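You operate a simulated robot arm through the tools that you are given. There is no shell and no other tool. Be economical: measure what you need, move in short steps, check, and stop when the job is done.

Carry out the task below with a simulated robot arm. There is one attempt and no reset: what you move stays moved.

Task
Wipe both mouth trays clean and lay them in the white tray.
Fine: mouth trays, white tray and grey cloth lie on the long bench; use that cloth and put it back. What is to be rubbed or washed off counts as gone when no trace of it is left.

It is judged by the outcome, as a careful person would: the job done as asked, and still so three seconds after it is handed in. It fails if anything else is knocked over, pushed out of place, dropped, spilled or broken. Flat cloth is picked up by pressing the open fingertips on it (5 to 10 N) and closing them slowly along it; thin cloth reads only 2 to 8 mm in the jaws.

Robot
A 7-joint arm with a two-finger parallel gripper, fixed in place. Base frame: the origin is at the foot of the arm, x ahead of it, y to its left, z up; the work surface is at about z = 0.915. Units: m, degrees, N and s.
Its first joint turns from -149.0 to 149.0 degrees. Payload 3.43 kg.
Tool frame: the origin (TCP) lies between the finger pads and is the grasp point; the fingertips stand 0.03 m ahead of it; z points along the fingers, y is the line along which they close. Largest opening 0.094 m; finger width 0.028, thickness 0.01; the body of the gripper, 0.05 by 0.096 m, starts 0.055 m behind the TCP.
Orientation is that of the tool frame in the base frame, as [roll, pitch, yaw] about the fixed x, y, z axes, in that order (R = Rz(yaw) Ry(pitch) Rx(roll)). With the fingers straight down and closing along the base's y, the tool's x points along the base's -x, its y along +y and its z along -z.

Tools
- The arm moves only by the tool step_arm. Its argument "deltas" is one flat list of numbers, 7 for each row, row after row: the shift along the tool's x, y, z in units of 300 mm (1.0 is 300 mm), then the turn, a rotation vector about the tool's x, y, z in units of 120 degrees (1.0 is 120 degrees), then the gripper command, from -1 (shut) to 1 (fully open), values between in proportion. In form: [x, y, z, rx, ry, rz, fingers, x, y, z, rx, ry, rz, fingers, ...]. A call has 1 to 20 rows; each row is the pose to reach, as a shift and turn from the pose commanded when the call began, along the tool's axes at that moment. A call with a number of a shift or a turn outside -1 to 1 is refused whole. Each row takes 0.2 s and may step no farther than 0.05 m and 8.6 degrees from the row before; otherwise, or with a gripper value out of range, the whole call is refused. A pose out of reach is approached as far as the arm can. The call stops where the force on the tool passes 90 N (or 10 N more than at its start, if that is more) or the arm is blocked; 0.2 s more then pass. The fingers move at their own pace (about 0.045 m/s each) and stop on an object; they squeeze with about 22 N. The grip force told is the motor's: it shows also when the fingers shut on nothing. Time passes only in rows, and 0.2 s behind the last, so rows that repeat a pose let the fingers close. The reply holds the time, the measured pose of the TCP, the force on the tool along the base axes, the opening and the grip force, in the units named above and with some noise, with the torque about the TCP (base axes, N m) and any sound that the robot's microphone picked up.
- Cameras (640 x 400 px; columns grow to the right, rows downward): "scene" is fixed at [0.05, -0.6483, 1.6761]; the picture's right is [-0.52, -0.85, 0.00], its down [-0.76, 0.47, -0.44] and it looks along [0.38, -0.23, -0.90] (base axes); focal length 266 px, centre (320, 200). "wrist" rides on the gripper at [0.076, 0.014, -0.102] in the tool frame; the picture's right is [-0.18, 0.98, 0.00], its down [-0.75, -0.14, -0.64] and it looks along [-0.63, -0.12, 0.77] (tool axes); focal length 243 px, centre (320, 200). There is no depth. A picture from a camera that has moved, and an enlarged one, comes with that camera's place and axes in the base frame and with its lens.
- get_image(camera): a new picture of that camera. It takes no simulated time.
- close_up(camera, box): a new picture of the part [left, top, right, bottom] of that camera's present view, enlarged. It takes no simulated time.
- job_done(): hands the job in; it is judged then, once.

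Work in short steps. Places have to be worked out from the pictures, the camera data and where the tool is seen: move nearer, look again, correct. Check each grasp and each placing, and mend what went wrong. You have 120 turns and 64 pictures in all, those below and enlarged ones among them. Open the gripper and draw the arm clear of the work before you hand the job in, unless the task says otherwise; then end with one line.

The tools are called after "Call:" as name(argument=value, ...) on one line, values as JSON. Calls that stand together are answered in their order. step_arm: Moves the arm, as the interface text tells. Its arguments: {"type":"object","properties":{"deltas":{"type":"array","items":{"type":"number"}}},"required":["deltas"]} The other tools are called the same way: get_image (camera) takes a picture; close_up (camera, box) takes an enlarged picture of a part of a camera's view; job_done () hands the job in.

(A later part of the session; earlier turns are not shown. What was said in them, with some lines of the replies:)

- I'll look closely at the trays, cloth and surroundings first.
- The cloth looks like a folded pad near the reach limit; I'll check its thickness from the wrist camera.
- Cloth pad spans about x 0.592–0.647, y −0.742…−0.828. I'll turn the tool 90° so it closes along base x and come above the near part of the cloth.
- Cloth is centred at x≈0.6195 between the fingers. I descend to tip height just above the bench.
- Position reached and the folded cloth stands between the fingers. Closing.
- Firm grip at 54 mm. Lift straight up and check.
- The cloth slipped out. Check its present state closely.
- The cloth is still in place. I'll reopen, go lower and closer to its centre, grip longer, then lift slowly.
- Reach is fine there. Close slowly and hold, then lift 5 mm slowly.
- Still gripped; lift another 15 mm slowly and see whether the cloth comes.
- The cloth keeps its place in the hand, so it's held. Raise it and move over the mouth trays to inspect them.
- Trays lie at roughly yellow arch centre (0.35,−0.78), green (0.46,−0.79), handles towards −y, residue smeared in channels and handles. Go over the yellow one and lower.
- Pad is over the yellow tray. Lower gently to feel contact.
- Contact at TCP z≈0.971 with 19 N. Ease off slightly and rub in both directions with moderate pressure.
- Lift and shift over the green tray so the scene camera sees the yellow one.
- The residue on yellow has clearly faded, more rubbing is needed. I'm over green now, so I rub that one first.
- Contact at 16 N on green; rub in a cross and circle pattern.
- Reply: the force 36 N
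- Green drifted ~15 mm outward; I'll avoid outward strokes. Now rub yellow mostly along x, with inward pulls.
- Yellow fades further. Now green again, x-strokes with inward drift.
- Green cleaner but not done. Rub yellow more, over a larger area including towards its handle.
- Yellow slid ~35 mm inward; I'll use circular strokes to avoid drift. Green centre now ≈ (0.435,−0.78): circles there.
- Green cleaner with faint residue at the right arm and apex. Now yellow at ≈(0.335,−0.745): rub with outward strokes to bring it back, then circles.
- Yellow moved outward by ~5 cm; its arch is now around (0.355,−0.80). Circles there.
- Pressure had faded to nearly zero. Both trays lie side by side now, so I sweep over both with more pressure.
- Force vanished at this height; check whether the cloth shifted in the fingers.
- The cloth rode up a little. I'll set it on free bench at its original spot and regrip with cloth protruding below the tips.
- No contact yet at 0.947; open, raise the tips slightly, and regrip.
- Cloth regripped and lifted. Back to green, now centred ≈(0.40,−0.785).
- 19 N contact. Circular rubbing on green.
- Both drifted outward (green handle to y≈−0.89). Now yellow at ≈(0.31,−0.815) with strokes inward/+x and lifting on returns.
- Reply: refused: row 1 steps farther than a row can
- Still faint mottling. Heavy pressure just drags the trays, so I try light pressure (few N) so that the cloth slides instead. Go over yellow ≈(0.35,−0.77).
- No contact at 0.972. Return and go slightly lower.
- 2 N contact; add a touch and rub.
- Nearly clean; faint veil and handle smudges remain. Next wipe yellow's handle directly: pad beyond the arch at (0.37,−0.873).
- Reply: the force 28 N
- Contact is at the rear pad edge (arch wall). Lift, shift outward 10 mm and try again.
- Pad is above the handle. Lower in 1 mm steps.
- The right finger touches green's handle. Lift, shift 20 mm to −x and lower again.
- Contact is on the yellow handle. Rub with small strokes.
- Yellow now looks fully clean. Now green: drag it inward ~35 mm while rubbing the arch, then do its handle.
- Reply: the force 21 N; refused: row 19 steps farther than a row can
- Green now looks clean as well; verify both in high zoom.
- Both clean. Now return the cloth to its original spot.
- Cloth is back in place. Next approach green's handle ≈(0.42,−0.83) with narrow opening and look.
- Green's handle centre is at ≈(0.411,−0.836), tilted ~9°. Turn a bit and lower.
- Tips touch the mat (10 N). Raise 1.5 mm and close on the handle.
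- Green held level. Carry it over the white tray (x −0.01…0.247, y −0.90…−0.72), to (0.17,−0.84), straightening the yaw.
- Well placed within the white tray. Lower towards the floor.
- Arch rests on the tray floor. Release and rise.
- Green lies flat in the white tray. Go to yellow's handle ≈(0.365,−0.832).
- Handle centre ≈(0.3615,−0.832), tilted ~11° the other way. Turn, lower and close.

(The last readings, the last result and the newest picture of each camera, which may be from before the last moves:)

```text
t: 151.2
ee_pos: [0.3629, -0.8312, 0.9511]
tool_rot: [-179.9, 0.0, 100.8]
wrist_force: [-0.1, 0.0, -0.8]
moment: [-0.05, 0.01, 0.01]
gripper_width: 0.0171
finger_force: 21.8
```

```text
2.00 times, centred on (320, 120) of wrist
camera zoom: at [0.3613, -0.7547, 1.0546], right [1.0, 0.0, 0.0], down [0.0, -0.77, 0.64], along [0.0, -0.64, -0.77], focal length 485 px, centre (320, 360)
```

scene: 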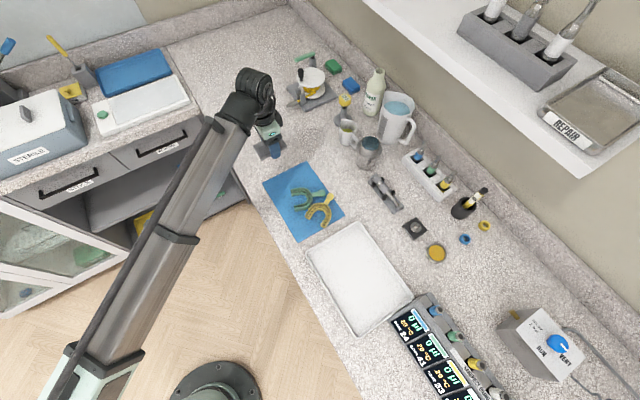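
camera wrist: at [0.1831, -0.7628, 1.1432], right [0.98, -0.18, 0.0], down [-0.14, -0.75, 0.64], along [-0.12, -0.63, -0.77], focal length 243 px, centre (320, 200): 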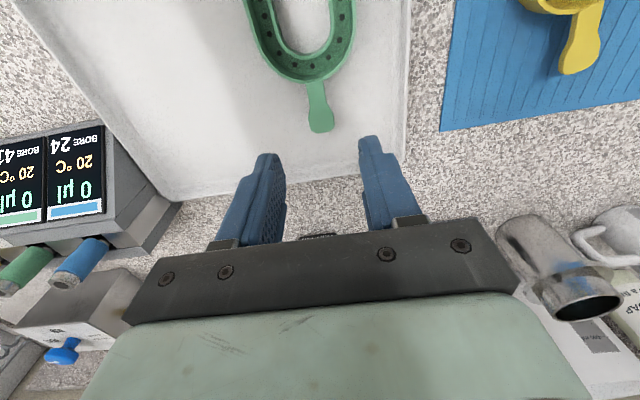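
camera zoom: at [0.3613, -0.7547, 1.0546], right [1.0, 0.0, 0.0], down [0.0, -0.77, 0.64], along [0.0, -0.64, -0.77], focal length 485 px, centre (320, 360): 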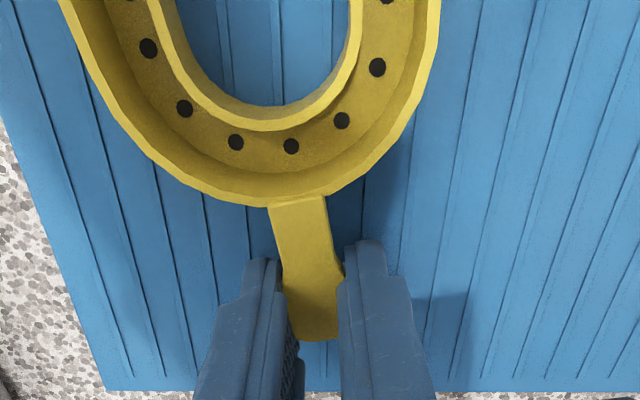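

Grip is good (17 mm). Lift and carry to (0.08,−0.84) above the white tray, straightening.

Call:
step_arm(deltas=[0, 0, -0.02, 0, 0, 0, -1, 0, 0, -0.06, 0, 0, 0, -1, 0, 0, -0.16, 0, 0, 0, -1, 0, 0, -0.28, 0, 0, 0, -1, 0.015, -0.1, -0.33, 0, 0, 0, -1, 0.035, -0.22, -0.33, 0, 0, 0.02, -1, 0.055, -0.34, -0.33, 0, 0, 0.05, -1, 0.075, -0.46, -0.33, 0, 0, 0.09, -1, 0.09, -0.58, -0.33, 0, 0, 0.09, -1, 0.11, -0.7, -0.33, 0, 0, 0.09, -1, 0.13, -0.82, -0.33, 0, 0, 0.09, -1, 0.147, -0.932, -0.33, 0, 0, 0.09, -1, 0.147, -0.932, -0.33, 0, 0, 0.09, -1])

Call:
get_image(camera="wrist")

```text
t: 154.0
ee_pos: [0.081, -0.8433, 1.049]
tool_rot: [180.0, 0.0, 90.1]
wrist_force: [0.3, -0.4, -0.1]
moment: [-0.02, -0.01, 0.02]
gripper_width: 0.0171
finger_force: 22.1
```

```text
9 pictures are left
camera wrist: at [0.0937, -0.7673, 1.1528], right [0.98, -0.18, 0.0], down [-0.14, -0.75, 0.64], along [-0.12, -0.63, -0.77], focal length 243 px, centre (320, 200)
```

wrist: 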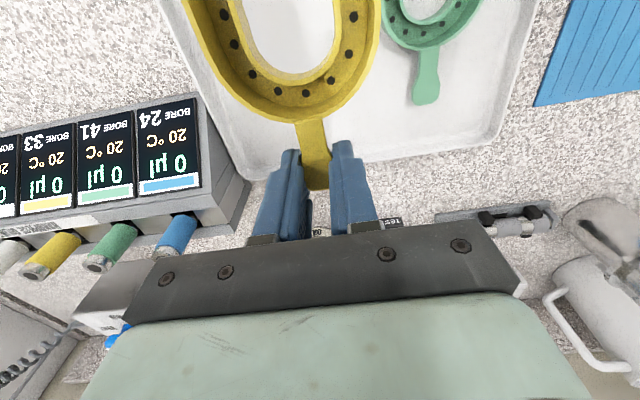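

Clear of green. Lower.

Call:
step_arm(deltas=[0.01, 0, 0.1, 0, 0, 0, -1, 0.01, 0, 0.2, 0, 0, 0, -1, 0.01, 0, 0.27, 0, 0, 0, -1, 0.01, 0, 0.3, 0, 0, 0, -1, 0.01, 0, 0.315, 0, 0, 0, -1, 0.01, 0, 0.322, 0, 0, 0, -1, 0.01, 0, 0.326, 0, 0, 0, -1])

```text
t: 155.6
ee_pos: [0.0798, -0.8385, 0.952]
tool_rot: [179.9, 0.1, 90.0]
wrist_force: [-0.5, -0.3, -0.6]
moment: [-0.02, -0.03, 0.01]
gripper_width: 0.0169
finger_force: 21.8
```

Call:
step_arm(deltas=[0, 0, 0.004, 0, 0, 0, -1, 0, 0, 0.007, 0, 0, 0, -1])

```text
t: 156.2
ee_pos: [0.0809, -0.8383, 0.9515]
tool_rot: [-180.0, -0.1, 90.1]
wrist_force: [-2.9, -1.5, 9.4]
moment: [0.54, -0.02, 0.11]
gripper_width: 0.0168
finger_force: 22.2
```

In contact with the floor. Release and rise well clear.

Call:
step_arm(deltas=[0, 0, -0.003, 0, 0, 0, -0.8, 0, 0, -0.003, 0, 0, 0, -0.5, 0, 0, -0.003, 0, 0, 0, -0.2, 0, 0, -0.003, 0, 0, 0, 0, 0, 0, -0.03, 0, 0, 0, 0, 0, 0, -0.12, 0, 0, 0, 0, 0, 0, -0.25, 0, 0, 0, 0, 0, 0, -0.4, 0, 0, 0, 0.5, 0, 0, -0.55, 0, 0, 0, 1, 0, 0, -0.7, 0, 0, 0, 1, 0, 0.1, -0.8, 0, 0, 0, 1, 0, 0.25, -0.8, 0, 0, 0, 1, 0, 0.4, -0.8, 0, 0, 0, 1, 0, 0.55, -0.8, 0, 0, 0, 1, 0, 0.7, -0.8, 0, 0, 0, 1, 0, 0.85, -0.8, 0, 0, 0, 1, 0, 1, -0.8, 0, 0, 0, 1])

Call:
get_image(camera="scene")

Call:
close_up(camera="scene", box=[300, 218, 420, 338])

```text
t: 159.8
ee_pos: [0.3803, -0.8379, 1.1916]
tool_rot: [-180.0, 0.0, 89.9]
wrist_force: [-0.4, -0.2, -0.5]
moment: [-0.01, 0.01, 0.0]
gripper_width: 0.094
finger_force: 0.1
```

```text
8 pictures are left
```

scene: 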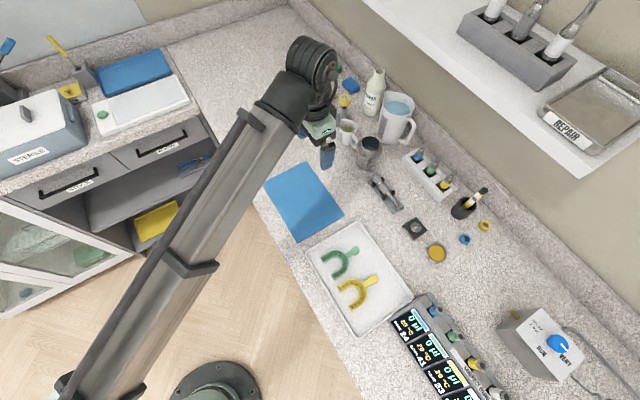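

```text
3.33 times, centred on (360, 278) of scene
camera zoom: at [0.05, -0.6483, 1.6761], right [-0.52, -0.85, 0.0], down [-0.76, 0.47, -0.44], along [0.38, -0.23, -0.9], focal length 886 px, centre (187, -60)
```

zoom: 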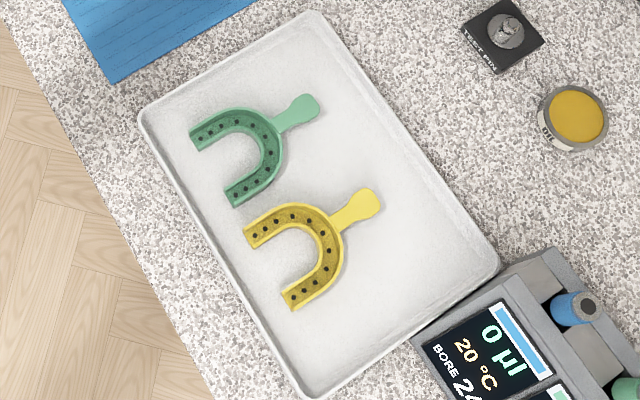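

Both lie in the white tray; nothing else moved. One last close check for traces.

Call:
close_up(camera="scene", box=[330, 240, 378, 270])

Call:
close_up(camera="scene", box=[334, 266, 382, 314])

Call:
close_up(camera="wrist", box=[400, 0, 640, 150])

```text
13.33 times, centred on (354, 255) of scene
camera zoom: at [0.05, -0.6483, 1.6761], right [-0.52, -0.85, 0.0], down [-0.76, 0.47, -0.44], along [0.38, -0.23, -0.9], focal length 3545 px, centre (-133, -533)
```

zoom: 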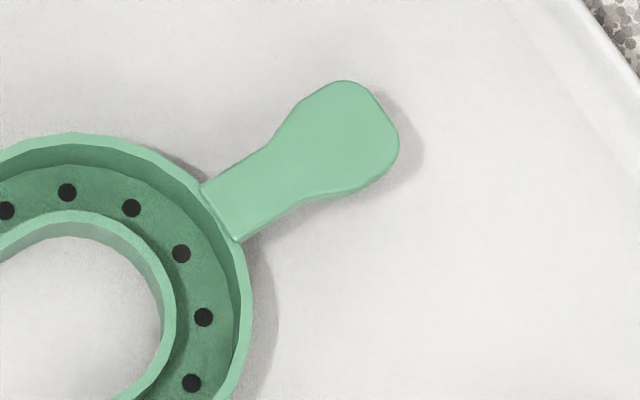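

```text
8.33 times, centred on (358, 290) of scene
camera zoom: at [0.05, -0.6483, 1.6761], right [-0.52, -0.85, 0.0], down [-0.76, 0.47, -0.44], along [0.38, -0.23, -0.9], focal length 2216 px, centre (3, -550)
```

zoom: 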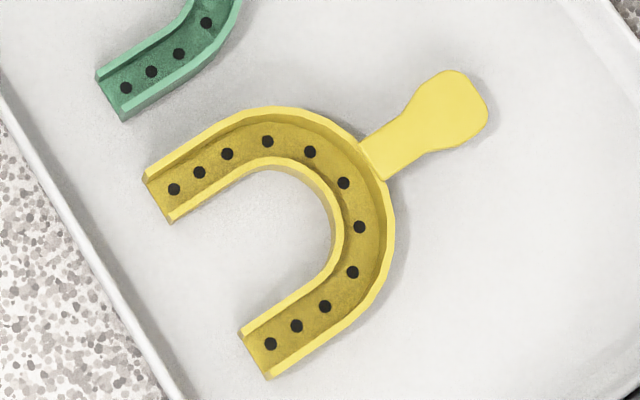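

```text
2.67 times, centred on (520, 75) of wrist
camera zoom: at [0.3927, -0.7624, 1.294], right [0.98, -0.19, 0.0], down [-0.14, -0.75, 0.64], along [-0.12, -0.63, -0.77], focal length 647 px, centre (-213, 533)
```

zoom: 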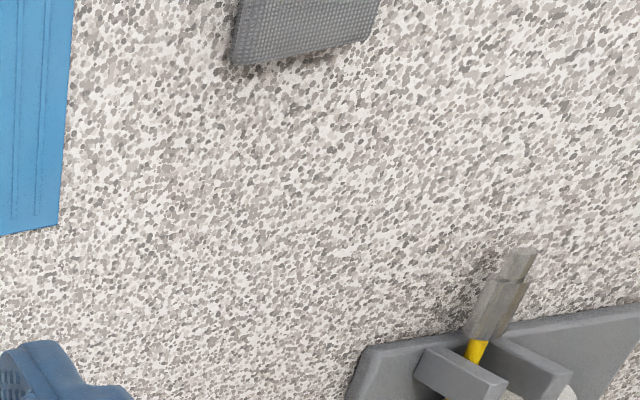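

Both mouth trays show no residue and lie flat in the white tray, the cloth is back in its place, and the gripper is open and clear. Handing in.

Call:
job_done()

```text
The job is handed in.
```

Both mouth trays are wiped clean and lie in the white tray, the grey cloth is back where it was, and the job is handed in.
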